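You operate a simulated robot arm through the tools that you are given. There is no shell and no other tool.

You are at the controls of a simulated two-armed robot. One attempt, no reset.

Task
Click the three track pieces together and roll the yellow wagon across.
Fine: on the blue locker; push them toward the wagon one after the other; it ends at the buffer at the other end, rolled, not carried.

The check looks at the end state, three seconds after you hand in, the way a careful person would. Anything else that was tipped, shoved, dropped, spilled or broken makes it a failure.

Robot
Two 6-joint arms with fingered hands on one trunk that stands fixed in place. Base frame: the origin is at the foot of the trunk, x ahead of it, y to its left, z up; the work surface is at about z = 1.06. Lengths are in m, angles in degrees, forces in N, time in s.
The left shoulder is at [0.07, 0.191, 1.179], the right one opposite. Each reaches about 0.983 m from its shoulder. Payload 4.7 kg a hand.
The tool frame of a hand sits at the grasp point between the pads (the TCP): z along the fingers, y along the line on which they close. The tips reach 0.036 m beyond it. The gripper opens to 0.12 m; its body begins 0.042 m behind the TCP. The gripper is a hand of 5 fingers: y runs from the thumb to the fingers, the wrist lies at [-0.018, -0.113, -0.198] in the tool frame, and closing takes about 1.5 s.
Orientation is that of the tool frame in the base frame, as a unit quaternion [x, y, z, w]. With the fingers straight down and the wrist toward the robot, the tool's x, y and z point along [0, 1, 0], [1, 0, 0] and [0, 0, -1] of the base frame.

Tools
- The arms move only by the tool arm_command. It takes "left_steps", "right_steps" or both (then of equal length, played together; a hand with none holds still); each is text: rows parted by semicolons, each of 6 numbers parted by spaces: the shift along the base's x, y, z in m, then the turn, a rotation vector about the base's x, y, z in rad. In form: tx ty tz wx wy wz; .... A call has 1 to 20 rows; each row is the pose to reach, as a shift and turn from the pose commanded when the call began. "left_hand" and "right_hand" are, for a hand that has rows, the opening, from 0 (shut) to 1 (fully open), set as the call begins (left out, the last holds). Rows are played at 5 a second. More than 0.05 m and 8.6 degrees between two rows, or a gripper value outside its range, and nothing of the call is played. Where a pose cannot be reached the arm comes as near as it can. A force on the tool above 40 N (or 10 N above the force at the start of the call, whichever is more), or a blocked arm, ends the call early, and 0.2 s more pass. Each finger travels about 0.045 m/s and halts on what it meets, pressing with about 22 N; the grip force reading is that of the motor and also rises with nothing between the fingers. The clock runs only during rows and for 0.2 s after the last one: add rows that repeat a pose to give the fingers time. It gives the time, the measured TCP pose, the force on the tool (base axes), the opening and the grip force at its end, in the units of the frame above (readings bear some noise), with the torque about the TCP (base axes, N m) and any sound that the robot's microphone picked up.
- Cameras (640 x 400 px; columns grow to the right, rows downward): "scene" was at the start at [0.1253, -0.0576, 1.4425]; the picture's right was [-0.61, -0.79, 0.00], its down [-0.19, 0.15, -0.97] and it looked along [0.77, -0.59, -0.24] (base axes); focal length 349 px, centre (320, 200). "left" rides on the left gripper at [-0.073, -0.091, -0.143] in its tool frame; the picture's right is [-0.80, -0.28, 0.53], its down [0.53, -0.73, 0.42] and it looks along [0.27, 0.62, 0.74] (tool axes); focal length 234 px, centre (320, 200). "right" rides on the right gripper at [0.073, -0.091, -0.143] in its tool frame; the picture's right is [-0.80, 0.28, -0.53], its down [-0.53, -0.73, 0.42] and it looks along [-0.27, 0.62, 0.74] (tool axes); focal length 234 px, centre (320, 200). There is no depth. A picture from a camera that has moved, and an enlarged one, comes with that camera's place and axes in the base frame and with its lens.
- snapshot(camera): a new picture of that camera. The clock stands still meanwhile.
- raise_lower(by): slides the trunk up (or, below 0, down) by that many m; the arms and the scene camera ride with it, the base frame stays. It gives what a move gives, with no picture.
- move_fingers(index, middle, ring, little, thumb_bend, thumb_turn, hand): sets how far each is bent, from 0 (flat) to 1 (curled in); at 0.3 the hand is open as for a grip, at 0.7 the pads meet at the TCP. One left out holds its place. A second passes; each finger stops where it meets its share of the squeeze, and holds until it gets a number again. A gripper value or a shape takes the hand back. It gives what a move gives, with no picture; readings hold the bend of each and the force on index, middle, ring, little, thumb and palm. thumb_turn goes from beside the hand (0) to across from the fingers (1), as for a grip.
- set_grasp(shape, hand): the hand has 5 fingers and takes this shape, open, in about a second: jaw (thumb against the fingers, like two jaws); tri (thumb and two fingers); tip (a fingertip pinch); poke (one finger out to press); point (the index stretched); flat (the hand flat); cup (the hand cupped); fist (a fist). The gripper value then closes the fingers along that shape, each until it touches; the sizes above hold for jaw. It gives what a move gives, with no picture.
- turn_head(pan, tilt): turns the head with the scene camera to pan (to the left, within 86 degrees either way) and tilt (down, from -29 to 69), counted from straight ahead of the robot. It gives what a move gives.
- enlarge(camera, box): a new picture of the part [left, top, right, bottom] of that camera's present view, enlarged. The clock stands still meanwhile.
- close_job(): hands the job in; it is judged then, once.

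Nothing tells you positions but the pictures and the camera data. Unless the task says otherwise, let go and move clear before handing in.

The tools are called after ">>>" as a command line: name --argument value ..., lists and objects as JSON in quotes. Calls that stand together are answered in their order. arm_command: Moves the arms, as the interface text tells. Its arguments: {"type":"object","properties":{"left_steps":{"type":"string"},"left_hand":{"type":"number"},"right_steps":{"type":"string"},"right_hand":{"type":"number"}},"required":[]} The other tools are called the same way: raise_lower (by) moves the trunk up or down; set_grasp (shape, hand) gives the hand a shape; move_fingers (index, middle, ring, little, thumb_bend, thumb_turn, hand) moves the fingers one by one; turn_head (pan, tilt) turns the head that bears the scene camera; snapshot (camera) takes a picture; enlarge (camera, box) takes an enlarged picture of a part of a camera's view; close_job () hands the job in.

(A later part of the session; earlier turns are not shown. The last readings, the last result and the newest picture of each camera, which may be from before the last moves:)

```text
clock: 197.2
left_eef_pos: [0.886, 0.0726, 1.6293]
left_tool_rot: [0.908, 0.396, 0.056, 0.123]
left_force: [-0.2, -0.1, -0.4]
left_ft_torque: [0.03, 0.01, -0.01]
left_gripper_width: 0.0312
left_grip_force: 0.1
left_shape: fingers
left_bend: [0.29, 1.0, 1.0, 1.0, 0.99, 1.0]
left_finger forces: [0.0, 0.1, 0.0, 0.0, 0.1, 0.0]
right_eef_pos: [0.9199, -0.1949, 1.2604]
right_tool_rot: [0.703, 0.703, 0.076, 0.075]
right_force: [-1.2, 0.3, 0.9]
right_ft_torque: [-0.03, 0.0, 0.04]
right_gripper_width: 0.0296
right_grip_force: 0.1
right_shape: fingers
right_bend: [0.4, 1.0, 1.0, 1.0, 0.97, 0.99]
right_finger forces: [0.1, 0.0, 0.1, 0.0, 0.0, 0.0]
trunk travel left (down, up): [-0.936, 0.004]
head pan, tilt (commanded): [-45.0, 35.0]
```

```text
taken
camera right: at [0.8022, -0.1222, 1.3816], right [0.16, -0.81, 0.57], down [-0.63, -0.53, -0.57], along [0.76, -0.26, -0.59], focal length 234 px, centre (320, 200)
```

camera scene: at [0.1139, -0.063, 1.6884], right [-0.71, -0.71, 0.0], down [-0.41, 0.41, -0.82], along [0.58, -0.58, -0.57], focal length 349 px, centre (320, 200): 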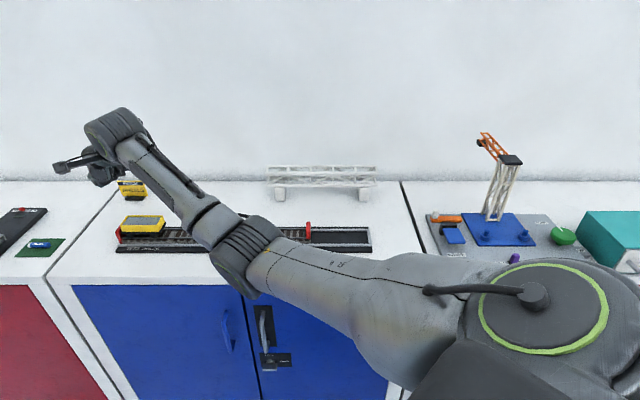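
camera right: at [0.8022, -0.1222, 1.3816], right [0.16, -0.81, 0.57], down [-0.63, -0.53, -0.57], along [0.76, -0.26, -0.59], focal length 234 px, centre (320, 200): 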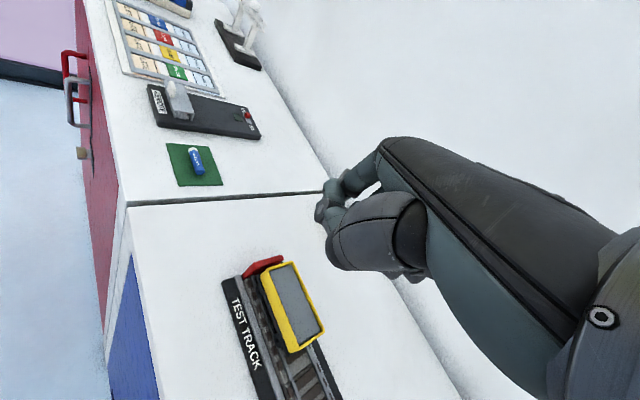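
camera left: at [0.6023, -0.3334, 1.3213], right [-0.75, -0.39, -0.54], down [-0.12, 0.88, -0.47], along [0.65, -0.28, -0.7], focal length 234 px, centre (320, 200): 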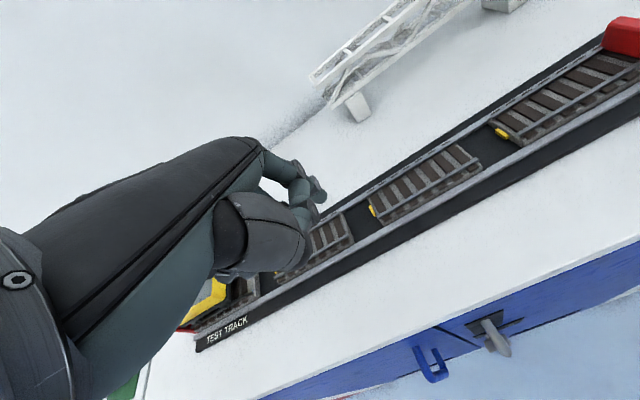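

The right index is now above and behind the wagon at about s = -0.557. I will lower it to just above the wagon's rim height and verify its position.

>>> arm_command --right_steps "0 0 -0.02 0 0 0; 0 0 -0.04 0 0 0; 0 0 -0.06 0 0 0; 0 0 -0.08 0 0 0; 0 0 -0.085 0 0 0; 0 0 -0.085 0 0 0"

>>> enlarge --camera "scene" --box '[80, 170, 200, 255]'

>>> enlarge --camera "right" --box '[200, 140, 400, 320]'

>>> snapshot --camera "left"

```text
clock: 198.6
left_eef_pos: [0.8866, 0.0722, 1.6294]
left_tool_rot: [0.908, 0.396, 0.056, 0.124]
left_force: [0.4, -0.6, 0.8]
left_ft_torque: [-0.02, -0.01, 0.02]
left_gripper_width: 0.0311
left_grip_force: 0.0
left_shape: fingers
left_bend: [0.29, 1.0, 1.0, 1.0, 0.99, 1.0]
left_finger forces: [0.0, 0.0, 0.0, 0.1, 0.1, 0.1]
right_eef_pos: [0.9183, -0.1946, 1.1754]
right_tool_rot: [0.703, 0.703, 0.077, 0.074]
right_force: [0.8, 0.0, 0.5]
right_ft_torque: [-0.01, 0.01, -0.02]
right_gripper_width: 0.0298
right_grip_force: 0.1
right_shape: fingers
right_bend: [0.4, 1.0, 1.0, 1.0, 0.97, 0.99]
right_finger forces: [0.1, 0.0, 0.0, 0.0, 0.1, 0.0]
trunk travel left (down, up): [-0.936, 0.004]
head pan, tilt (commanded): [-45.0, 35.0]
```

```text
4.71 times, centred on (140, 212) of scene
camera zoom: at [0.1138, -0.0626, 1.6884], right [-0.71, -0.71, 0.0], down [-0.41, 0.41, -0.82], along [0.58, -0.58, -0.57], focal length 1644 px, centre (1167, 141)
```

zoom: 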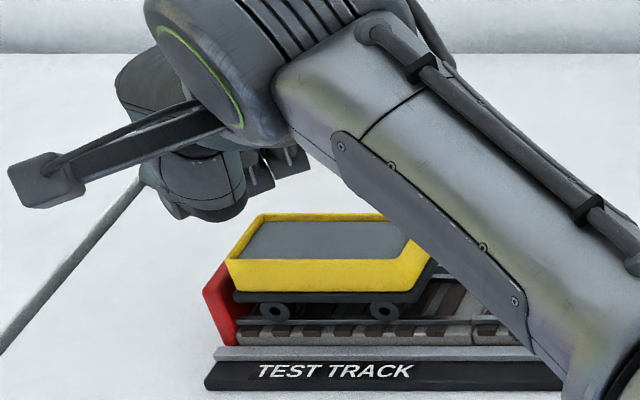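

```text
2.22 times, centred on (300, 230) of right
camera zoom: at [0.8012, -0.123, 1.2964], right [0.16, -0.81, 0.57], down [-0.63, -0.53, -0.57], along [0.76, -0.26, -0.59], focal length 520 px, centre (364, 133)
```

zoom: 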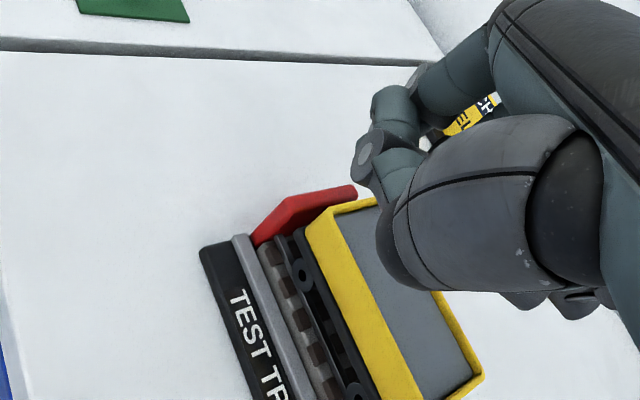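

```text
taken
camera left: at [0.7439, 0.1055, 1.7416], right [-0.64, -0.5, -0.58], down [-0.07, 0.79, -0.6], along [0.77, -0.34, -0.54], focal length 234 px, centre (320, 200)
```

left: 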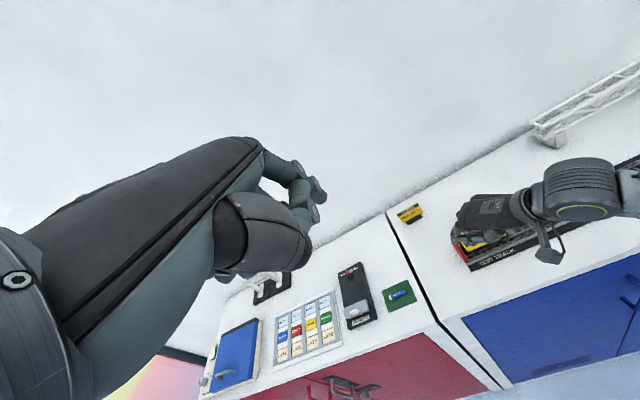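

The finger should be about 1 cm behind the wagon's left wall. I will lower it in stages, watching forces, to about z 1.119, which is above the red stop but below the wagon's rim.

>>> arm_command --right_steps "0 0 -0.01 0 0 0; 0 0 -0.02 0 0 0; 0 0 -0.028 0 0 0; 0 0 -0.034 0 0 0; 0 0 -0.034 0 0 0"

>>> enlarge --camera "scene" --box '[90, 185, 180, 250]'

>>> enlarge --camera "right" --box '[200, 140, 400, 320]'

```text
clock: 199.8
left_eef_pos: [0.8865, 0.0737, 1.629]
left_tool_rot: [0.908, 0.396, 0.056, 0.124]
left_force: [-0.6, 0.7, 0.2]
left_ft_torque: [0.0, 0.01, 0.02]
left_gripper_width: 0.0313
left_grip_force: 0.1
left_shape: fingers
left_bend: [0.29, 1.0, 1.0, 1.0, 0.99, 1.0]
left_finger forces: [0.0, 0.0, 0.0, 0.0, 0.0, 0.1]
right_eef_pos: [0.9202, -0.1949, 1.1408]
right_tool_rot: [0.702, 0.704, 0.076, 0.074]
right_force: [-0.9, -0.1, 0.6]
right_ft_torque: [-0.02, 0.03, 0.02]
right_gripper_width: 0.0297
right_grip_force: 0.0
right_shape: fingers
right_bend: [0.4, 1.0, 1.0, 1.0, 0.97, 0.99]
right_finger forces: [0.0, 0.0, 0.1, 0.0, 0.0, 0.1]
trunk travel left (down, up): [-0.936, 0.004]
head pan, tilt (commanded): [-45.0, 35.0]
```

```text
6.15 times, centred on (135, 218) of scene
camera zoom: at [0.1141, -0.0625, 1.6884], right [-0.71, -0.71, 0.0], down [-0.41, 0.41, -0.82], along [0.58, -0.58, -0.57], focal length 2150 px, centre (1458, 92)
```

zoom: 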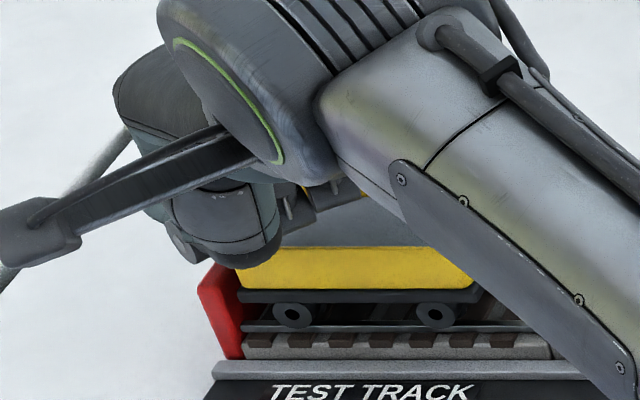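

```text
2.22 times, centred on (300, 230) of right
camera zoom: at [0.802, -0.1222, 1.2625], right [0.16, -0.81, 0.57], down [-0.63, -0.53, -0.57], along [0.76, -0.26, -0.59], focal length 520 px, centre (364, 133)
```

zoom: 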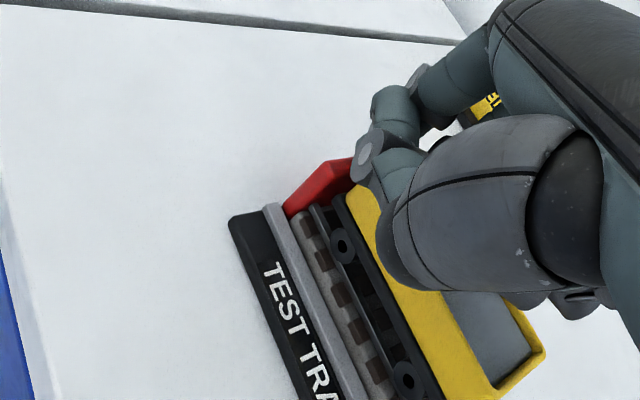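

The hand clears the wagon by about a centimetre and reads no contact. I will now move slowly toward the far end and look for the wagon to start rolling.

>>> arm_command --right_steps "-0.002 -0.002 0 0 0 0; -0.004 -0.004 0 0 0 0; -0.006 -0.006 0 0 0 0; -0.008 -0.008 0 0 0 0; -0.01 -0.01 0 0 0 0; -0.012 -0.012 0 0 0 0"

>>> enlarge --camera "scene" --box '[90, 185, 180, 250]'

>>> enlarge --camera "right" --box '[200, 140, 400, 320]'

```text
clock: 201.2
left_eef_pos: [0.8865, 0.0729, 1.6286]
left_tool_rot: [0.908, 0.397, 0.056, 0.125]
left_force: [0.3, 0.3, -0.4]
left_ft_torque: [-0.02, -0.01, 0.0]
left_gripper_width: 0.0312
left_grip_force: 0.1
left_shape: fingers
left_bend: [0.29, 1.0, 1.0, 1.0, 0.99, 1.0]
left_finger forces: [0.0, 0.0, 0.0, 0.0, 0.0, 0.0]
right_eef_pos: [0.9081, -0.2065, 1.1405]
right_tool_rot: [0.703, 0.703, 0.076, 0.074]
right_force: [-0.1, 0.4, 0.2]
right_ft_torque: [0.04, 0.0, 0.01]
right_gripper_width: 0.03
right_grip_force: 0.0
right_shape: fingers
right_bend: [0.4, 1.0, 1.0, 1.0, 0.97, 0.99]
right_finger forces: [0.1, 0.0, 0.0, 0.0, 0.1, 0.0]
trunk travel left (down, up): [-0.936, 0.004]
head pan, tilt (commanded): [-45.0, 35.0]
```

```text
6.15 times, centred on (135, 218) of scene
camera zoom: at [0.114, -0.0627, 1.6884], right [-0.71, -0.71, 0.0], down [-0.41, 0.41, -0.82], along [0.58, -0.58, -0.57], focal length 2150 px, centre (1458, 92)
```

zoom: 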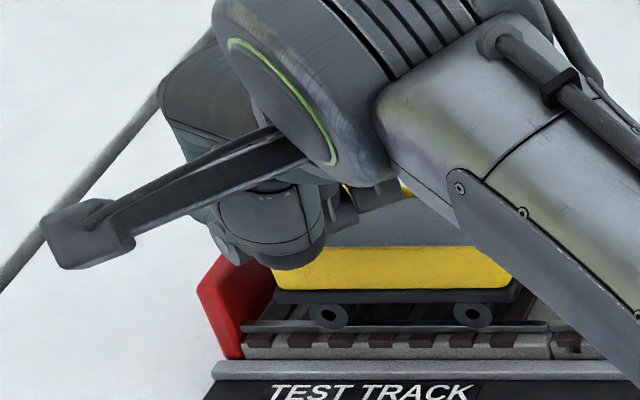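

```text
2.22 times, centred on (300, 230) of right
camera zoom: at [0.7898, -0.1341, 1.2621], right [0.16, -0.81, 0.57], down [-0.63, -0.53, -0.57], along [0.76, -0.26, -0.59], focal length 520 px, centre (364, 133)
```

zoom: 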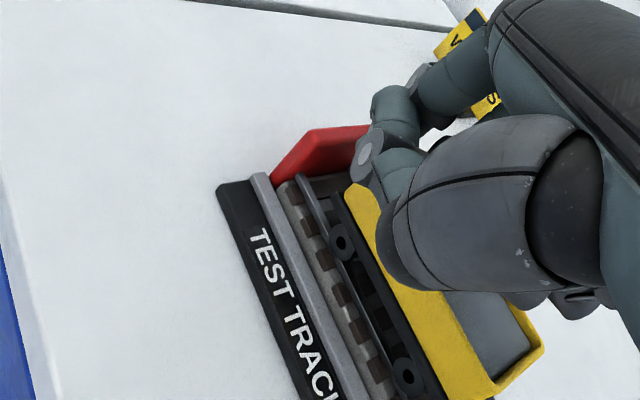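

The wagon is rolling: it moved about 15 mm with the finger and shows no resistance. I will keep pushing it slowly along the track.

>>> arm_command --right_steps "-0.0035 -0.0035 0 0 0 0; -0.007 -0.007 0 0 0 0; -0.0105 -0.0105 0 0 0 0; -0.014 -0.014 0 0 0 0; -0.0175 -0.0175 0 0 0 0; -0.021 -0.021 0 0 0 0; -0.0245 -0.0245 0 0 0 0; -0.028 -0.028 0 0 0 0; -0.0315 -0.0315 0 0 0 0; -0.035 -0.035 0 0 0 0; -0.0385 -0.0385 0 0 0 0; -0.042 -0.042 0 0 0 0; -0.0455 -0.0455 0 0 0 0; -0.049 -0.049 0 0 0 0; -0.0525 -0.0525 0 0 0 0; -0.056 -0.056 0 0 0 0"

>>> snapshot --camera "scene"

>>> enlarge --camera "right" --box '[200, 140, 400, 320]'

```text
clock: 204.6
left_eef_pos: [0.8868, 0.0725, 1.6301]
left_tool_rot: [0.908, 0.396, 0.056, 0.124]
left_force: [-0.5, -0.4, -0.3]
left_ft_torque: [-0.05, -0.01, 0.02]
left_gripper_width: 0.0312
left_grip_force: 0.0
left_shape: fingers
left_bend: [0.29, 1.0, 1.0, 1.0, 0.99, 1.0]
left_finger forces: [0.1, 0.0, 0.0, 0.0, 0.0, 0.0]
right_eef_pos: [0.8519, -0.2615, 1.1415]
right_tool_rot: [0.703, 0.703, 0.077, 0.074]
right_force: [0.2, 0.4, -0.4]
right_ft_torque: [-0.01, -0.02, 0.03]
right_gripper_width: 0.0298
right_grip_force: 0.0
right_shape: fingers
right_bend: [0.4, 1.0, 1.0, 1.0, 0.97, 0.99]
right_finger forces: [0.1, 0.1, 0.0, 0.0, 0.0, 0.0]
trunk travel left (down, up): [-0.936, 0.004]
head pan, tilt (commanded): [-45.0, 35.0]
```

```text
taken
camera scene: at [0.1139, -0.0627, 1.6884], right [-0.71, -0.71, 0.0], down [-0.41, 0.41, -0.82], along [0.58, -0.58, -0.57], focal length 349 px, centre (320, 200)
```

scene: 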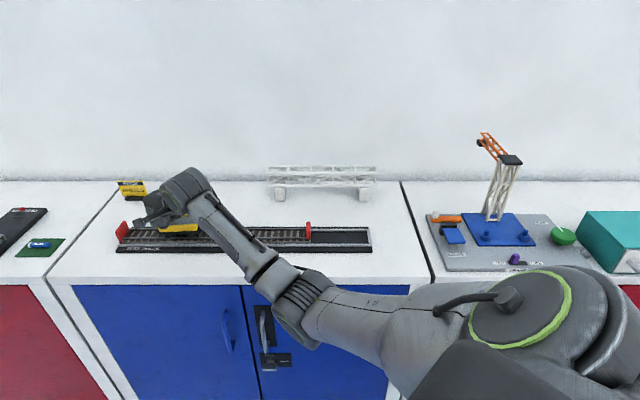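

```text
2.22 times, centred on (300, 230) of right
camera zoom: at [0.7338, -0.1897, 1.2616], right [0.16, -0.81, 0.57], down [-0.63, -0.53, -0.57], along [0.76, -0.26, -0.59], focal length 520 px, centre (364, 133)
```

zoom: 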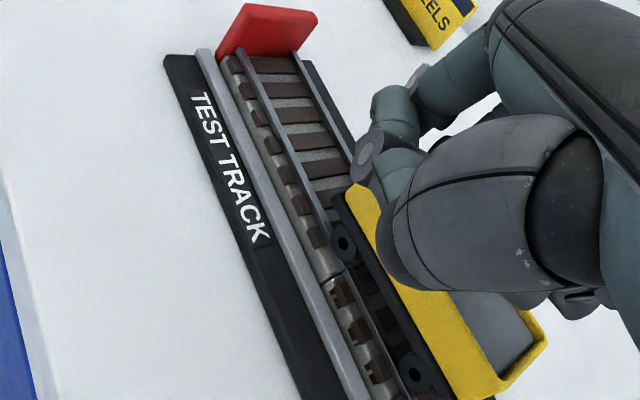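

The wagon is rolling smoothly and its front wheels have passed the first joint. I will check that it sits level on the rails.

>>> enlarge --camera "scene" --box '[130, 205, 240, 255]'

>>> enlarge --camera "right" --box '[290, 200, 390, 320]'

```text
5.82 times, centred on (185, 230) of scene
camera zoom: at [0.1139, -0.0627, 1.6884], right [-0.71, -0.71, 0.0], down [-0.41, 0.41, -0.82], along [0.58, -0.58, -0.57], focal length 2033 px, centre (1106, 26)
```

zoom: 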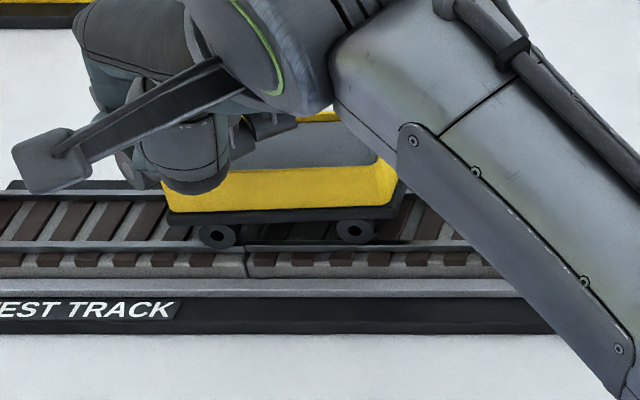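

```text
3.33 times, centred on (340, 260) of right
camera zoom: at [0.7338, -0.1897, 1.2616], right [0.16, -0.81, 0.57], down [-0.63, -0.53, -0.57], along [0.76, -0.26, -0.59], focal length 781 px, centre (253, 0)
```

zoom: 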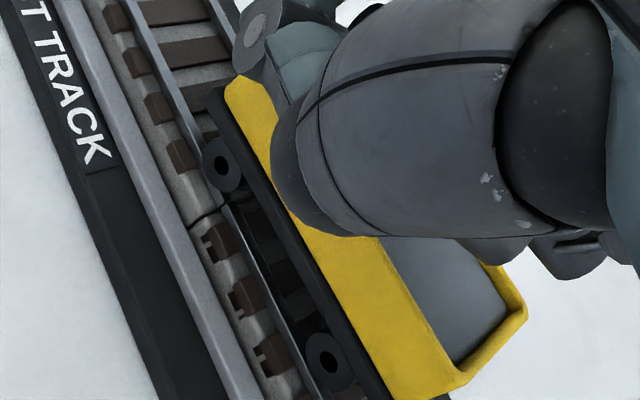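

The wagon sits level on the rails. I will continue pushing in the same way.

>>> arm_command --right_steps "-0.0035 -0.0035 0 0 0 0; -0.007 -0.007 0 0 0 0; -0.0105 -0.0105 0 0 0 0; -0.014 -0.014 0 0 0 0; -0.0175 -0.0175 0 0 0 0; -0.021 -0.021 0 0 0 0; -0.0245 -0.0245 0 0 0 0; -0.028 -0.028 0 0 0 0; -0.0315 -0.0315 0 0 0 0; -0.035 -0.035 0 0 0 0; -0.0385 -0.0385 0 0 0 0; -0.042 -0.042 0 0 0 0; -0.0455 -0.0455 0 0 0 0; -0.049 -0.049 0 0 0 0; -0.0525 -0.0525 0 0 0 0; -0.056 -0.056 0 0 0 0; -0.0595 -0.0595 0 0 0 0; -0.063 -0.063 0 0 0 0"

>>> enlarge --camera "scene" --box '[150, 195, 330, 260]'

>>> enlarge --camera "right" --box '[200, 140, 400, 320]'

```text
clock: 208.4
left_eef_pos: [0.8867, 0.0724, 1.6299]
left_tool_rot: [0.908, 0.395, 0.055, 0.124]
left_force: [0.1, 1.0, 0.8]
left_ft_torque: [-0.04, 0.03, -0.04]
left_gripper_width: 0.0312
left_grip_force: 0.0
left_shape: fingers
left_bend: [0.29, 1.0, 1.0, 1.0, 0.99, 1.0]
left_finger forces: [0.0, 0.0, 0.0, 0.0, 0.0, 0.1]
right_eef_pos: [0.7881, -0.3243, 1.1418]
right_tool_rot: [0.703, 0.704, 0.076, 0.074]
right_force: [0.2, 0.3, 0.3]
right_ft_torque: [0.01, -0.01, 0.01]
right_gripper_width: 0.0299
right_grip_force: 0.1
right_shape: fingers
right_bend: [0.4, 1.0, 1.0, 1.0, 0.97, 0.99]
right_finger forces: [0.0, 0.0, 0.1, 0.0, 0.0, 0.0]
trunk travel left (down, up): [-0.936, 0.004]
head pan, tilt (commanded): [-45.0, 35.0]
```

```text
3.56 times, centred on (240, 228) of scene
camera zoom: at [0.1139, -0.0627, 1.6884], right [-0.71, -0.71, 0.0], down [-0.41, 0.41, -0.82], along [0.58, -0.58, -0.57], focal length 1242 px, centre (604, 102)
```

zoom: 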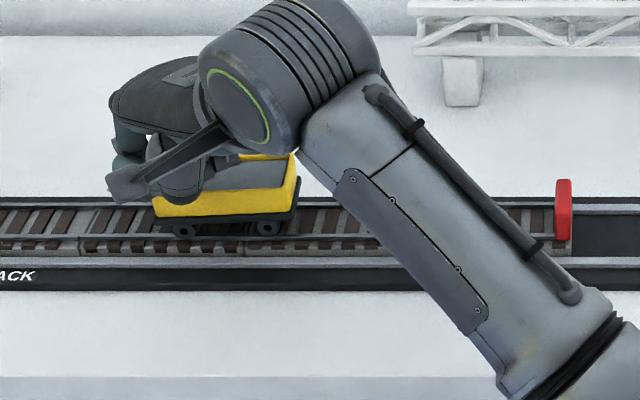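

```text
2.22 times, centred on (300, 230) of right
camera zoom: at [0.6707, -0.2522, 1.2626], right [0.16, -0.81, 0.57], down [-0.63, -0.53, -0.57], along [0.76, -0.26, -0.59], focal length 520 px, centre (364, 133)
```

zoom: 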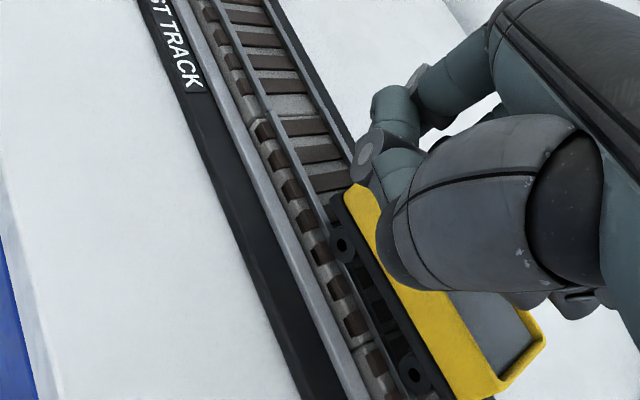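

About 18 cm remain to the far buffer. I will continue with another 12 cm.

>>> arm_command --right_steps "-0.004 -0.004 0 0 0 0; -0.008 -0.008 0 0 0 0; -0.012 -0.012 0 0 0 0; -0.016 -0.016 0 0 0 0; -0.02 -0.02 0 0 0 0; -0.024 -0.024 0 0 0 0; -0.028 -0.028 0 0 0 0; -0.032 -0.032 0 0 0 0; -0.036 -0.036 0 0 0 0; -0.04 -0.04 0 0 0 0; -0.044 -0.044 0 0 0 0; -0.048 -0.048 0 0 0 0; -0.052 -0.052 0 0 0 0; -0.056 -0.056 0 0 0 0; -0.06 -0.06 0 0 0 0; -0.064 -0.064 0 0 0 0; -0.068 -0.068 0 0 0 0; -0.072 -0.072 0 0 0 0; -0.076 -0.076 0 0 0 0; -0.08 -0.08 0 0 0 0"

>>> enlarge --camera "scene" --box '[170, 185, 350, 260]'

>>> enlarge --camera "right" --box '[200, 140, 400, 320]'

```text
clock: 212.6
left_eef_pos: [0.8865, 0.0717, 1.6284]
left_tool_rot: [0.908, 0.396, 0.056, 0.124]
left_force: [0.2, -1.0, -0.9]
left_ft_torque: [-0.01, 0.0, 0.01]
left_gripper_width: 0.0309
left_grip_force: 0.0
left_shape: fingers
left_bend: [0.29, 1.0, 1.0, 1.0, 0.99, 1.0]
left_finger forces: [0.0, 0.0, 0.1, 0.1, 0.1, 0.0]
right_eef_pos: [0.7086, -0.4063, 1.1405]
right_tool_rot: [0.703, 0.703, 0.077, 0.073]
right_force: [0.2, 0.4, 0.9]
right_ft_torque: [0.01, 0.01, 0.01]
right_gripper_width: 0.0299
right_grip_force: 0.0
right_shape: fingers
right_bend: [0.4, 1.0, 1.0, 1.0, 0.97, 0.99]
right_finger forces: [0.0, 0.0, 0.0, 0.0, 0.0, 0.0]
trunk travel left (down, up): [-0.936, 0.004]
head pan, tilt (commanded): [-45.0, 35.0]
```

```text
3.56 times, centred on (260, 222) of scene
camera zoom: at [0.1138, -0.0628, 1.6884], right [-0.71, -0.71, 0.0], down [-0.41, 0.41, -0.82], along [0.58, -0.58, -0.57], focal length 1242 px, centre (533, 120)
```

zoom: 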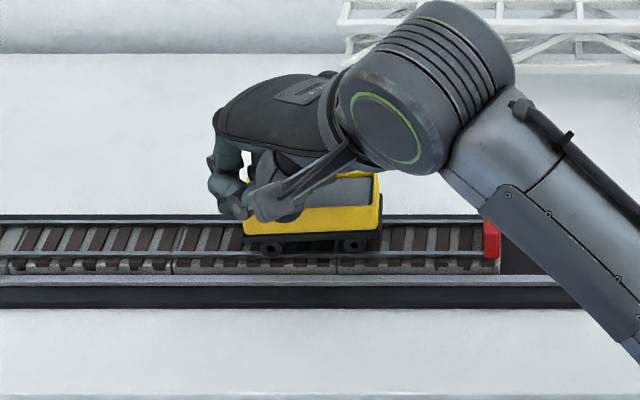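

```text
2.22 times, centred on (300, 230) of right
camera zoom: at [0.5905, -0.3336, 1.262], right [0.16, -0.81, 0.57], down [-0.63, -0.53, -0.57], along [0.76, -0.26, -0.59], focal length 520 px, centre (364, 133)
```

zoom: 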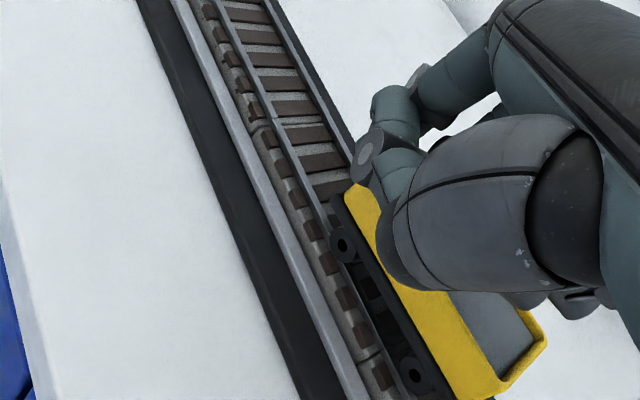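

About 7 cm remain. I will continue 6 cm more at the same gentle pace.

>>> arm_command --right_steps "-0.003 -0.003 0 0 0 0; -0.006 -0.006 0 0 0 0; -0.009 -0.009 0 0 0 0; -0.012 -0.012 0 0 0 0; -0.015 -0.015 0 0 0 0; -0.018 -0.018 0 0 0 0; -0.021 -0.021 0 0 0 0; -0.024 -0.024 0 0 0 0; -0.027 -0.027 0 0 0 0; -0.03 -0.03 0 0 0 0; -0.033 -0.033 0 0 0 0; -0.036 -0.036 0 0 0 0; -0.039 -0.039 0 0 0 0; -0.042 -0.042 0 0 0 0"

>>> enlarge --camera "scene" --box '[200, 185, 340, 255]'

>>> enlarge --camera "right" --box '[200, 140, 400, 320]'

```text
clock: 215.6
left_eef_pos: [0.886, 0.0723, 1.6297]
left_tool_rot: [0.908, 0.396, 0.056, 0.124]
left_force: [0.4, 0.0, -0.1]
left_ft_torque: [0.03, 0.0, 0.03]
left_gripper_width: 0.0311
left_grip_force: 0.0
left_shape: fingers
left_bend: [0.29, 1.0, 1.0, 1.0, 0.99, 1.0]
left_finger forces: [0.0, 0.1, 0.1, 0.0, 0.0, 0.0]
right_eef_pos: [0.6682, -0.448, 1.1409]
right_tool_rot: [0.702, 0.704, 0.076, 0.074]
right_force: [0.1, 1.3, 0.3]
right_ft_torque: [0.0, -0.03, -0.02]
right_gripper_width: 0.03
right_grip_force: 0.0
right_shape: fingers
right_bend: [0.4, 1.0, 1.0, 1.0, 0.97, 0.99]
right_finger forces: [0.0, 0.0, 0.0, 0.0, 0.1, 0.0]
trunk travel left (down, up): [-0.936, 0.004]
head pan, tilt (commanded): [-45.0, 35.0]
```

```text
4.57 times, centred on (270, 220) of scene
camera zoom: at [0.1137, -0.0629, 1.6884], right [-0.71, -0.71, 0.0], down [-0.41, 0.41, -0.82], along [0.58, -0.58, -0.57], focal length 1598 px, centre (549, 109)
```

zoom: 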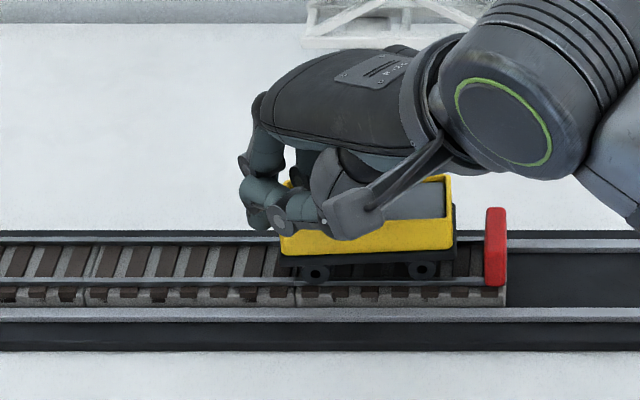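

```text
2.22 times, centred on (300, 230) of right
camera zoom: at [0.549, -0.3753, 1.262], right [0.16, -0.81, 0.57], down [-0.63, -0.53, -0.57], along [0.76, -0.26, -0.59], focal length 520 px, centre (364, 133)
```

zoom: 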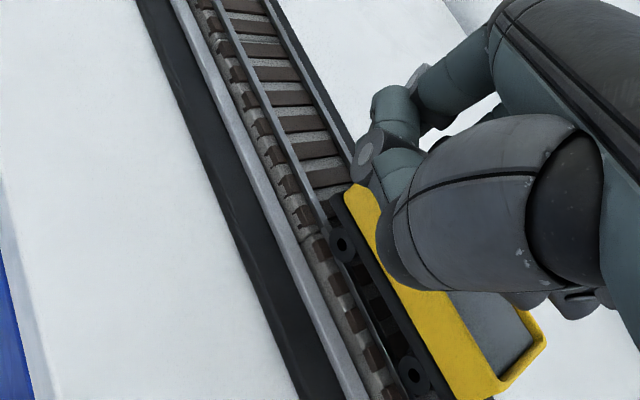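

About 1.5 cm to the buffer. I will creep forward about 1 cm and look before the final touch, so as not to shove the buffer piece.

>>> arm_command --right_steps "-0.001 -0.001 0 0 0 0; -0.002 -0.002 0 0 0 0; -0.003 -0.003 0 0 0 0; -0.004 -0.004 0 0 0 0; -0.005 -0.005 0 0 0 0; -0.006 -0.006 0 0 0 0; -0.007 -0.007 0 0 0 0; -0.008 -0.008 0 0 0 0"

>>> enlarge --camera "scene" --box '[250, 200, 330, 250]'

```text
clock: 217.4
left_eef_pos: [0.8879, 0.0722, 1.629]
left_tool_rot: [0.908, 0.397, 0.056, 0.124]
left_force: [-0.1, 0.3, -0.3]
left_ft_torque: [0.0, 0.03, -0.02]
left_gripper_width: 0.0313
left_grip_force: 0.1
left_shape: fingers
left_bend: [0.29, 1.0, 1.0, 1.0, 0.99, 1.0]
left_finger forces: [0.0, 0.1, 0.0, 0.0, 0.1, 0.0]
right_eef_pos: [0.6593, -0.4539, 1.1406]
right_tool_rot: [0.704, 0.703, 0.077, 0.073]
right_force: [-0.3, 0.0, -0.4]
right_ft_torque: [-0.03, -0.01, 0.02]
right_gripper_width: 0.03
right_grip_force: 0.0
right_shape: fingers
right_bend: [0.4, 1.0, 1.0, 1.0, 0.97, 0.99]
right_finger forces: [0.0, 0.0, 0.0, 0.1, 0.1, 0.1]
trunk travel left (down, up): [-0.936, 0.004]
head pan, tilt (commanded): [-45.0, 35.0]
```

```text
8.00 times, centred on (290, 225) of scene
camera zoom: at [0.1139, -0.0627, 1.6884], right [-0.71, -0.71, 0.0], down [-0.41, 0.41, -0.82], along [0.58, -0.58, -0.57], focal length 2796 px, centre (560, 0)
```

zoom: 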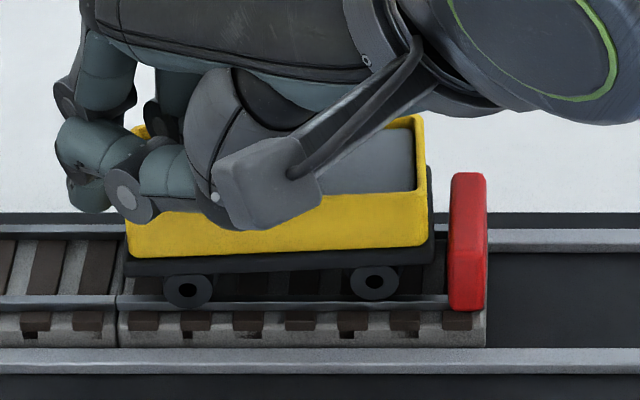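

The wagon looks slightly skewed now. I will stop and look closely at its wheels on the rails before the last few millimetres.

>>> enlarge --camera "right" --box '[320, 215, 400, 320]'

>>> enlarge --camera "scene" --box '[262, 225, 312, 250]'

```text
3.81 times, centred on (360, 268) of right
camera zoom: at [0.5406, -0.383, 1.2625], right [0.16, -0.81, 0.57], down [-0.63, -0.53, -0.57], along [0.76, -0.26, -0.59], focal length 892 px, centre (168, -57)
```

zoom: 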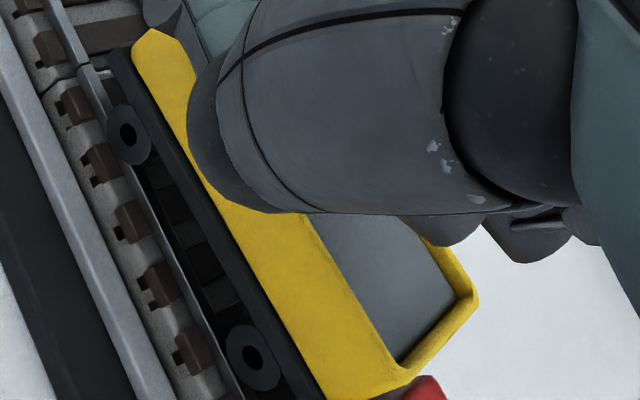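

```text
12.80 times, centred on (287, 238) of scene
camera zoom: at [0.1139, -0.0627, 1.6884], right [-0.71, -0.71, 0.0], down [-0.41, 0.41, -0.82], along [0.58, -0.58, -0.57], focal length 4473 px, centre (742, -280)
```

zoom: 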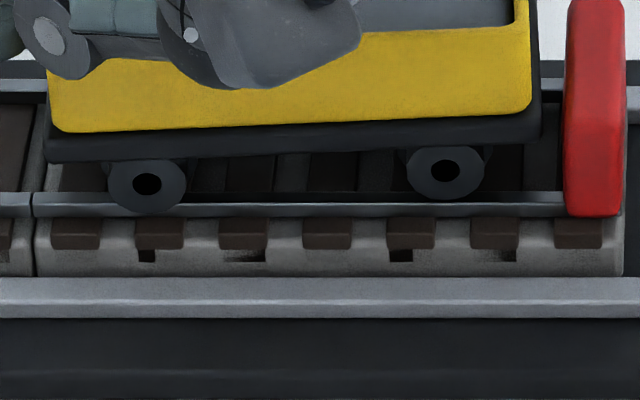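

The wagon is only turned about 4° within its wheel play because I was pushing slightly off-centre on the front side. I will back off, shift the finger toward the wall side, and push the last few millimetres to straighten it.

>>> arm_command --right_steps "0.0021 0.0021 0 0 0 0; 0.0042 0.0042 0 0 0 0; 0.0092 -0.0008 0 0 0 0; 0.0155 -0.0071 0 0 0 0; 0.0135 -0.0091 0 0 0 0; 0.012 -0.0106 0 0 0 0; 0.0113 -0.0113 0 0 0 0"

>>> enlarge --camera "scene" --box '[262, 225, 312, 250]'

>>> enlarge --camera "right" --box '[290, 180, 400, 320]'

```text
clock: 219.0
left_eef_pos: [0.8873, 0.0719, 1.6301]
left_tool_rot: [0.908, 0.397, 0.056, 0.124]
left_force: [-1.2, -0.3, -0.2]
left_ft_torque: [0.01, 0.0, 0.02]
left_gripper_width: 0.0312
left_grip_force: 0.0
left_shape: fingers
left_bend: [0.29, 1.0, 1.0, 1.0, 0.99, 1.0]
left_finger forces: [0.1, 0.1, 0.0, 0.1, 0.1, 0.0]
right_eef_pos: [0.6698, -0.4655, 1.1414]
right_tool_rot: [0.703, 0.703, 0.076, 0.073]
right_force: [0.6, -0.1, -0.6]
right_ft_torque: [-0.03, 0.01, 0.02]
right_gripper_width: 0.0297
right_grip_force: 0.0
right_shape: fingers
right_bend: [0.4, 1.0, 1.0, 1.0, 0.97, 0.99]
right_finger forces: [0.0, 0.0, 0.0, 0.1, 0.1, 0.0]
trunk travel left (down, up): [-0.936, 0.004]
head pan, tilt (commanded): [-45.0, 35.0]
```

```text
12.80 times, centred on (287, 238) of scene
camera zoom: at [0.1141, -0.0627, 1.6884], right [-0.71, -0.71, 0.0], down [-0.41, 0.41, -0.82], along [0.58, -0.58, -0.57], focal length 4473 px, centre (742, -280)
```

zoom: 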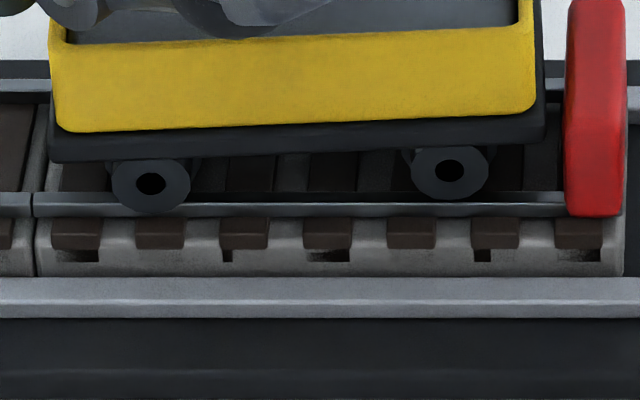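

```text
2.86 times, centred on (345, 250) of right
camera zoom: at [0.5515, -0.3933, 1.2623], right [0.16, -0.81, 0.57], down [-0.63, -0.53, -0.57], along [0.76, -0.26, -0.59], focal length 669 px, centre (249, 57)
```

zoom: 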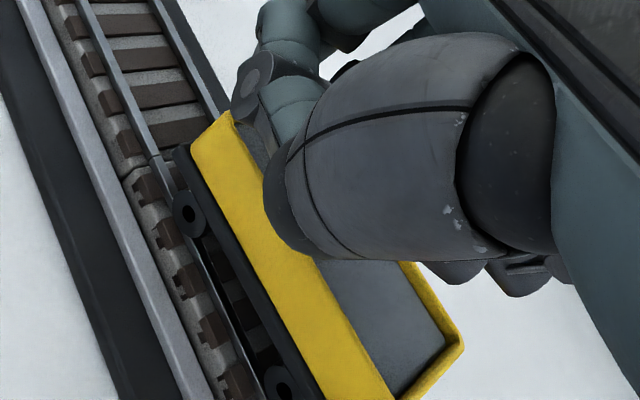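

The gap is now about 4 mm. I will push on the wall side in half-millimetre steps.

>>> arm_command --right_steps "-0.0005 -0.0005 0 0 0 0; -0.001 -0.001 0 0 0 0; -0.0015 -0.0015 0 0 0 0; -0.002 -0.002 0 0 0 0; -0.0025 -0.0025 0 0 0 0; -0.003 -0.003 0 0 0 0"

>>> enlarge --camera "scene" --box '[262, 225, 312, 250]'

```text
clock: 220.4
left_eef_pos: [0.8866, 0.0729, 1.6294]
left_tool_rot: [0.908, 0.396, 0.056, 0.123]
left_force: [-0.1, 0.0, 0.3]
left_ft_torque: [-0.01, -0.01, 0.03]
left_gripper_width: 0.0314
left_grip_force: 0.0
left_shape: fingers
left_bend: [0.29, 1.0, 1.0, 1.0, 0.99, 1.0]
left_finger forces: [0.0, 0.0, 0.0, 0.1, 0.1, 0.0]
right_eef_pos: [0.6668, -0.4677, 1.1408]
right_tool_rot: [0.703, 0.703, 0.075, 0.074]
right_force: [0.9, 0.1, -0.7]
right_ft_torque: [-0.01, -0.03, 0.0]
right_gripper_width: 0.0296
right_grip_force: 0.2
right_shape: fingers
right_bend: [0.4, 1.0, 1.0, 1.0, 0.97, 0.99]
right_finger forces: [0.6, 0.0, 0.0, 0.0, 0.0, 0.1]
trunk travel left (down, up): [-0.936, 0.004]
head pan, tilt (commanded): [-45.0, 35.0]
```

```text
12.80 times, centred on (287, 238) of scene
camera zoom: at [0.1142, -0.0626, 1.6884], right [-0.71, -0.71, 0.0], down [-0.41, 0.41, -0.82], along [0.58, -0.58, -0.57], focal length 4473 px, centre (742, -280)
```

zoom: 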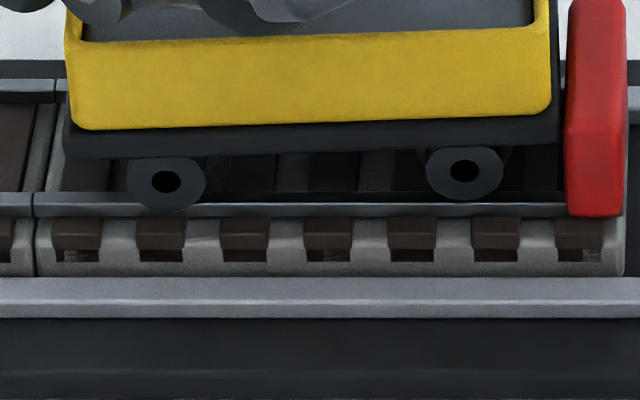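

Nearly touching and straightening. I will add another 1.5 mm in small steps, watching whether the buffer piece stays in place.

>>> arm_command --right_steps "-0.0004 -0.0004 0 0 0 0; -0.0008 -0.0008 0 0 0 0; -0.0012 -0.0012 0 0 0 0"

>>> enlarge --camera "scene" --box '[262, 225, 312, 250]'

```text
clock: 221.2
left_eef_pos: [0.8869, 0.0726, 1.631]
left_tool_rot: [0.909, 0.395, 0.055, 0.123]
left_force: [-0.7, -0.7, -0.3]
left_ft_torque: [0.0, 0.01, -0.07]
left_gripper_width: 0.0313
left_grip_force: 0.2
left_shape: fingers
left_bend: [0.29, 1.0, 1.0, 1.0, 0.99, 1.0]
left_finger forces: [0.0, 0.1, 0.0, 0.0, 0.1, 0.0]
right_eef_pos: [0.6665, -0.4707, 1.1414]
right_tool_rot: [0.703, 0.703, 0.076, 0.074]
right_force: [1.1, 0.6, 0.1]
right_ft_torque: [0.01, -0.02, 0.03]
right_gripper_width: 0.03
right_grip_force: 0.4
right_shape: fingers
right_bend: [0.39, 1.0, 1.0, 1.0, 0.97, 0.99]
right_finger forces: [1.6, 0.0, 0.0, 0.0, 0.1, 0.0]
trunk travel left (down, up): [-0.936, 0.004]
head pan, tilt (commanded): [-45.0, 35.0]
```

```text
12.80 times, centred on (287, 238) of scene
camera zoom: at [0.1143, -0.0624, 1.6884], right [-0.71, -0.71, 0.0], down [-0.41, 0.41, -0.82], along [0.58, -0.58, -0.57], focal length 4473 px, centre (742, -280)
```

zoom: 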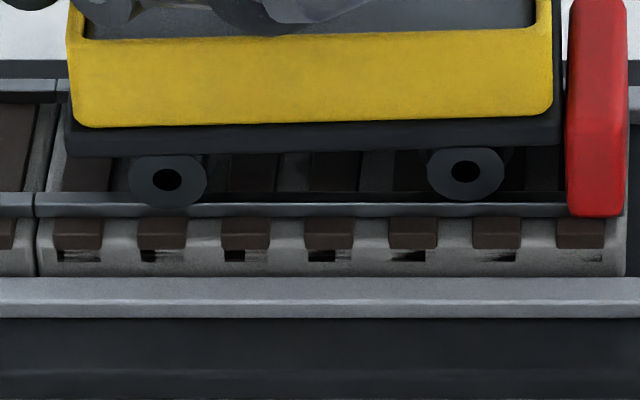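

The wagon touches the buffer with 1.6 N and the buffer piece does not move, which suggests the pieces are latched. I will press slightly more to finish straightening the wagon.

>>> arm_command --right_steps "-0.0004 -0.0004 0 0 0 0; -0.0008 -0.0008 0 0 0 0; -0.0012 -0.0012 0 0 0 0; -0.0016 -0.0016 0 0 0 0"

>>> enlarge --camera "scene" --box '[262, 225, 312, 250]'

```text
clock: 222.2
left_eef_pos: [0.8879, 0.0734, 1.6291]
left_tool_rot: [0.908, 0.396, 0.056, 0.124]
left_force: [0.8, 0.5, -0.3]
left_ft_torque: [0.0, 0.02, 0.0]
left_gripper_width: 0.0311
left_grip_force: 0.2
left_shape: fingers
left_bend: [0.29, 1.0, 1.0, 1.0, 0.99, 1.0]
left_finger forces: [0.1, 0.0, 0.0, 0.0, 0.1, 0.0]
right_eef_pos: [0.6648, -0.4707, 1.1411]
right_tool_rot: [0.703, 0.704, 0.076, 0.074]
right_force: [2.2, 1.8, 0.8]
right_ft_torque: [0.03, -0.02, 0.08]
right_gripper_width: 0.0301
right_grip_force: 1.4
right_shape: fingers
right_bend: [0.39, 1.0, 1.0, 1.0, 0.97, 0.99]
right_finger forces: [2.6, 0.1, 0.0, 0.0, 0.0, 0.0]
trunk travel left (down, up): [-0.936, 0.004]
head pan, tilt (commanded): [-45.0, 35.0]
```

```text
12.80 times, centred on (287, 238) of scene
camera zoom: at [0.1145, -0.0623, 1.6884], right [-0.71, -0.71, 0.0], down [-0.41, 0.41, -0.82], along [0.58, -0.58, -0.57], focal length 4473 px, centre (742, -280)
```

zoom: 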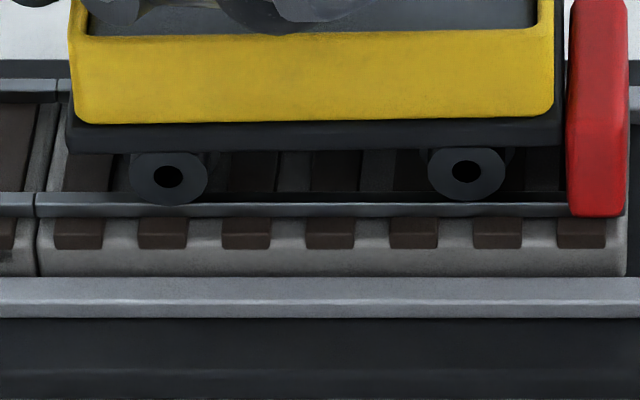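

Almost straight, with 2.8 N and the piece still holding. One more small step.

>>> arm_command --right_steps "-0.0004 -0.0004 0 0 0 0; -0.0008 -0.0008 0 0 0 0; -0.0012 -0.0012 0 0 0 0"

>>> enlarge --camera "scene" --box '[262, 225, 312, 250]'

```text
clock: 223.0
left_eef_pos: [0.8873, 0.0733, 1.6303]
left_tool_rot: [0.908, 0.396, 0.056, 0.124]
left_force: [0.1, 0.2, 0.3]
left_ft_torque: [0.03, -0.02, -0.02]
left_gripper_width: 0.0312
left_grip_force: 0.1
left_shape: fingers
left_bend: [0.29, 1.0, 1.0, 1.0, 0.99, 1.0]
left_finger forces: [0.0, 0.1, 0.0, 0.0, 0.2, 0.1]
right_eef_pos: [0.6637, -0.4735, 1.1422]
right_tool_rot: [0.703, 0.703, 0.076, 0.075]
right_force: [3.6, 2.3, 0.8]
right_ft_torque: [0.03, -0.08, 0.13]
right_gripper_width: 0.0302
right_grip_force: 1.6
right_shape: fingers
right_bend: [0.38, 1.0, 1.0, 1.0, 0.97, 0.99]
right_finger forces: [4.1, 0.0, 0.0, 0.1, 0.1, 0.1]
trunk travel left (down, up): [-0.936, 0.004]
head pan, tilt (commanded): [-45.0, 35.0]
```

```text
12.80 times, centred on (287, 238) of scene
camera zoom: at [0.1148, -0.0621, 1.6884], right [-0.71, -0.71, 0.0], down [-0.41, 0.41, -0.82], along [0.58, -0.58, -0.57], focal length 4473 px, centre (742, -280)
```

zoom: 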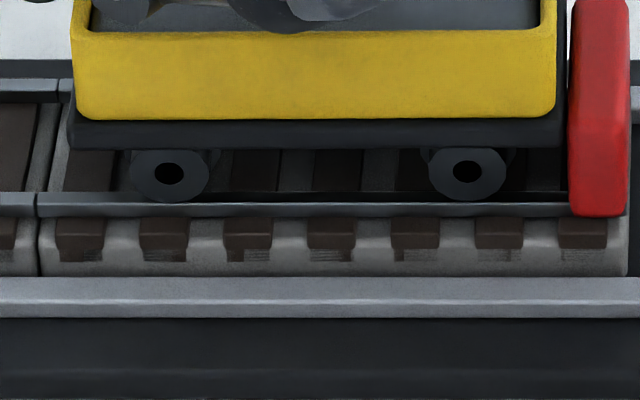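

The wagon is straight and flush against the buffer, and the track has not moved. I will back the finger off gently and lift clear.

>>> arm_command --right_steps "0.0007 0.0007 0 0 0 0; 0.0014 0.0014 0 0 0 0; 0.0028 0.0028 0 0 0 0; 0.0056 0.0056 0 0 0 0; 0.009 0.009 0 0 0 0; 0.013 0.013 0 0 0 0; 0.018 0.018 0 0 0 0; 0.018 0.018 0.015 0 0 0; 0.018 0.018 0.035 0 0 0; 0.018 0.018 0.06 0 0 0; 0.018 0.018 0.09 0 0 0"

>>> enlarge --camera "scene" --box '[240, 205, 330, 250]'

>>> snapshot --camera "scene"

```text
clock: 225.4
left_eef_pos: [0.8868, 0.0732, 1.6299]
left_tool_rot: [0.908, 0.396, 0.056, 0.123]
left_force: [0.2, -0.6, -1.1]
left_ft_torque: [0.02, 0.02, -0.04]
left_gripper_width: 0.0311
left_grip_force: 0.0
left_shape: fingers
left_bend: [0.29, 1.0, 1.0, 1.0, 0.99, 1.0]
left_finger forces: [0.0, 0.1, 0.0, 0.0, 0.0, 0.0]
right_eef_pos: [0.6845, -0.4556, 1.2304]
right_tool_rot: [0.703, 0.703, 0.076, 0.073]
right_force: [-0.5, 0.3, 0.5]
right_ft_torque: [0.01, -0.03, 0.01]
right_gripper_width: 0.03
right_grip_force: 0.1
right_shape: fingers
right_bend: [0.39, 1.0, 1.0, 1.0, 0.97, 0.99]
right_finger forces: [0.0, 0.1, 0.0, 0.0, 0.0, 0.0]
trunk travel left (down, up): [-0.936, 0.004]
head pan, tilt (commanded): [-45.0, 35.0]
```

```text
7.11 times, centred on (285, 228) of scene
camera zoom: at [0.1141, -0.0621, 1.6883], right [-0.71, -0.71, 0.0], down [-0.41, 0.41, -0.82], along [0.58, -0.58, -0.57], focal length 2485 px, centre (569, 4)
```

zoom: 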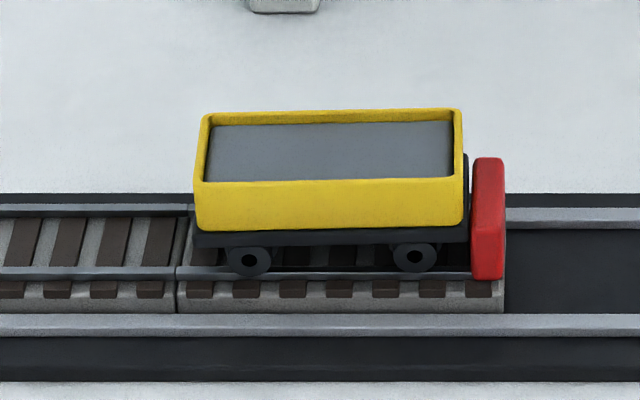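

```text
taken
camera scene: at [0.1141, -0.0621, 1.6883], right [-0.71, -0.71, 0.0], down [-0.41, 0.41, -0.82], along [0.58, -0.58, -0.57], focal length 349 px, centre (320, 200)
```

scene: 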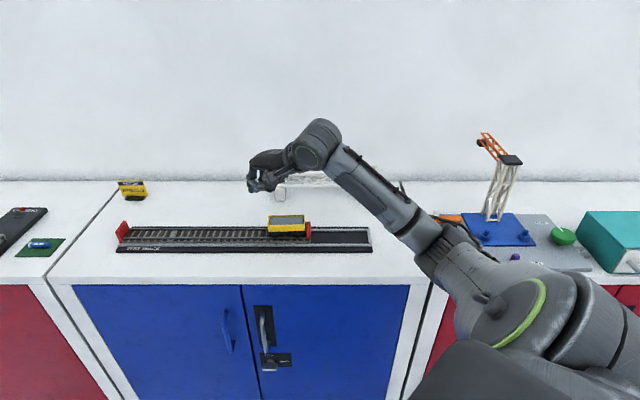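

The wagon rests at the buffer. I will let a few seconds pass and check that it stays there.

>>> arm_command --right_steps "0 0 0 0 0 0; 0 0 0.01 0 0 0; 0 0 0.02 0 0 0; 0 0 0.03 0 0 0; 0 0 0.04 0 0 0; 0 0 0.04 0 0 0; 0 0 0.04 0 0 0; 0 0 0.04 0 0 0; 0 0 0.04 0 0 0; 0 0 0.04 0 0 0; 0 0 0.04 0 0 0; 0 0 0.04 0 0 0; 0 0 0.04 0 0 0; 0 0 0.04 0 0 0; 0 0 0.04 0 0 0"

>>> enlarge --camera "scene" --box '[262, 225, 312, 250]'

>>> enlarge --camera "scene" --box '[240, 205, 330, 250]'

>>> enlarge --camera "right" --box '[250, 150, 450, 400]'

```text
clock: 228.6
left_eef_pos: [0.8867, 0.0724, 1.6287]
left_tool_rot: [0.908, 0.396, 0.056, 0.124]
left_force: [0.9, 0.2, 0.7]
left_ft_torque: [-0.01, -0.01, -0.02]
left_gripper_width: 0.0312
left_grip_force: 0.0
left_shape: fingers
left_bend: [0.29, 1.0, 1.0, 1.0, 0.99, 1.0]
left_finger forces: [0.0, 0.1, 0.0, 0.0, 0.0, 0.0]
right_eef_pos: [0.6812, -0.4547, 1.2717]
right_tool_rot: [0.703, 0.703, 0.076, 0.074]
right_force: [-0.4, 0.2, 0.4]
right_ft_torque: [0.0, 0.02, 0.05]
right_gripper_width: 0.0301
right_grip_force: 0.0
right_shape: fingers
right_bend: [0.39, 1.0, 1.0, 1.0, 0.97, 0.99]
right_finger forces: [0.0, 0.1, 0.1, 0.0, 0.0, 0.0]
trunk travel left (down, up): [-0.936, 0.004]
head pan, tilt (commanded): [-45.0, 35.0]
```

```text
12.80 times, centred on (287, 238) of scene
camera zoom: at [0.114, -0.0626, 1.6884], right [-0.71, -0.71, 0.0], down [-0.41, 0.41, -0.82], along [0.58, -0.58, -0.57], focal length 4473 px, centre (742, -280)
```

zoom: 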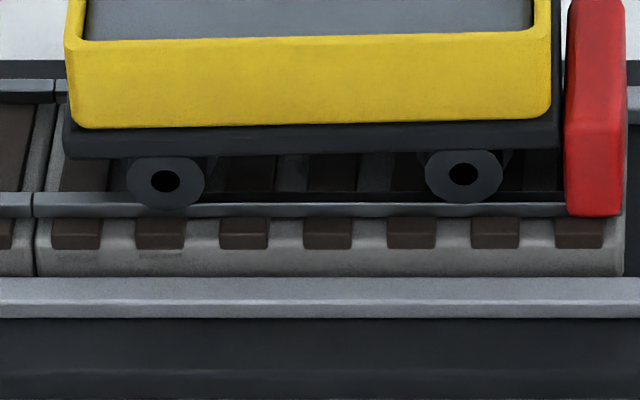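

```text
7.11 times, centred on (285, 228) of scene
camera zoom: at [0.114, -0.0626, 1.6884], right [-0.71, -0.71, 0.0], down [-0.41, 0.41, -0.82], along [0.58, -0.58, -0.57], focal length 2485 px, centre (569, 4)
```

zoom: 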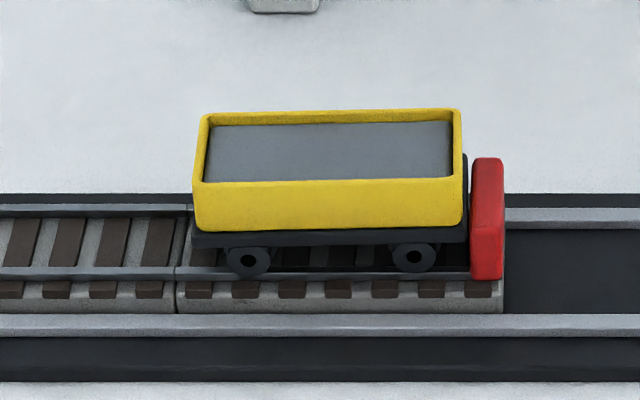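

```text
1.60 times, centred on (350, 275) of right
camera zoom: at [0.5629, -0.3834, 1.3923], right [0.16, -0.81, 0.57], down [-0.63, -0.53, -0.57], along [0.76, -0.26, -0.59], focal length 375 px, centre (272, 80)
```

zoom: 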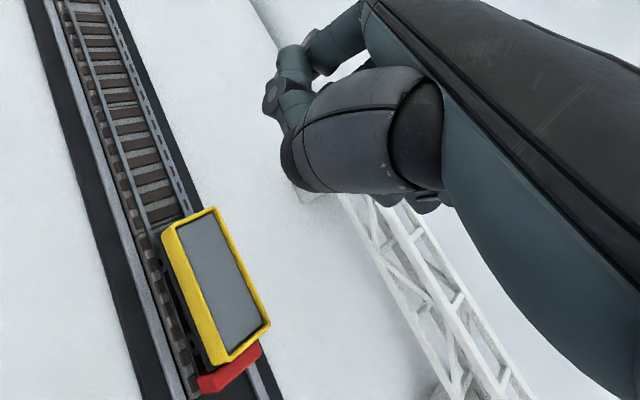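

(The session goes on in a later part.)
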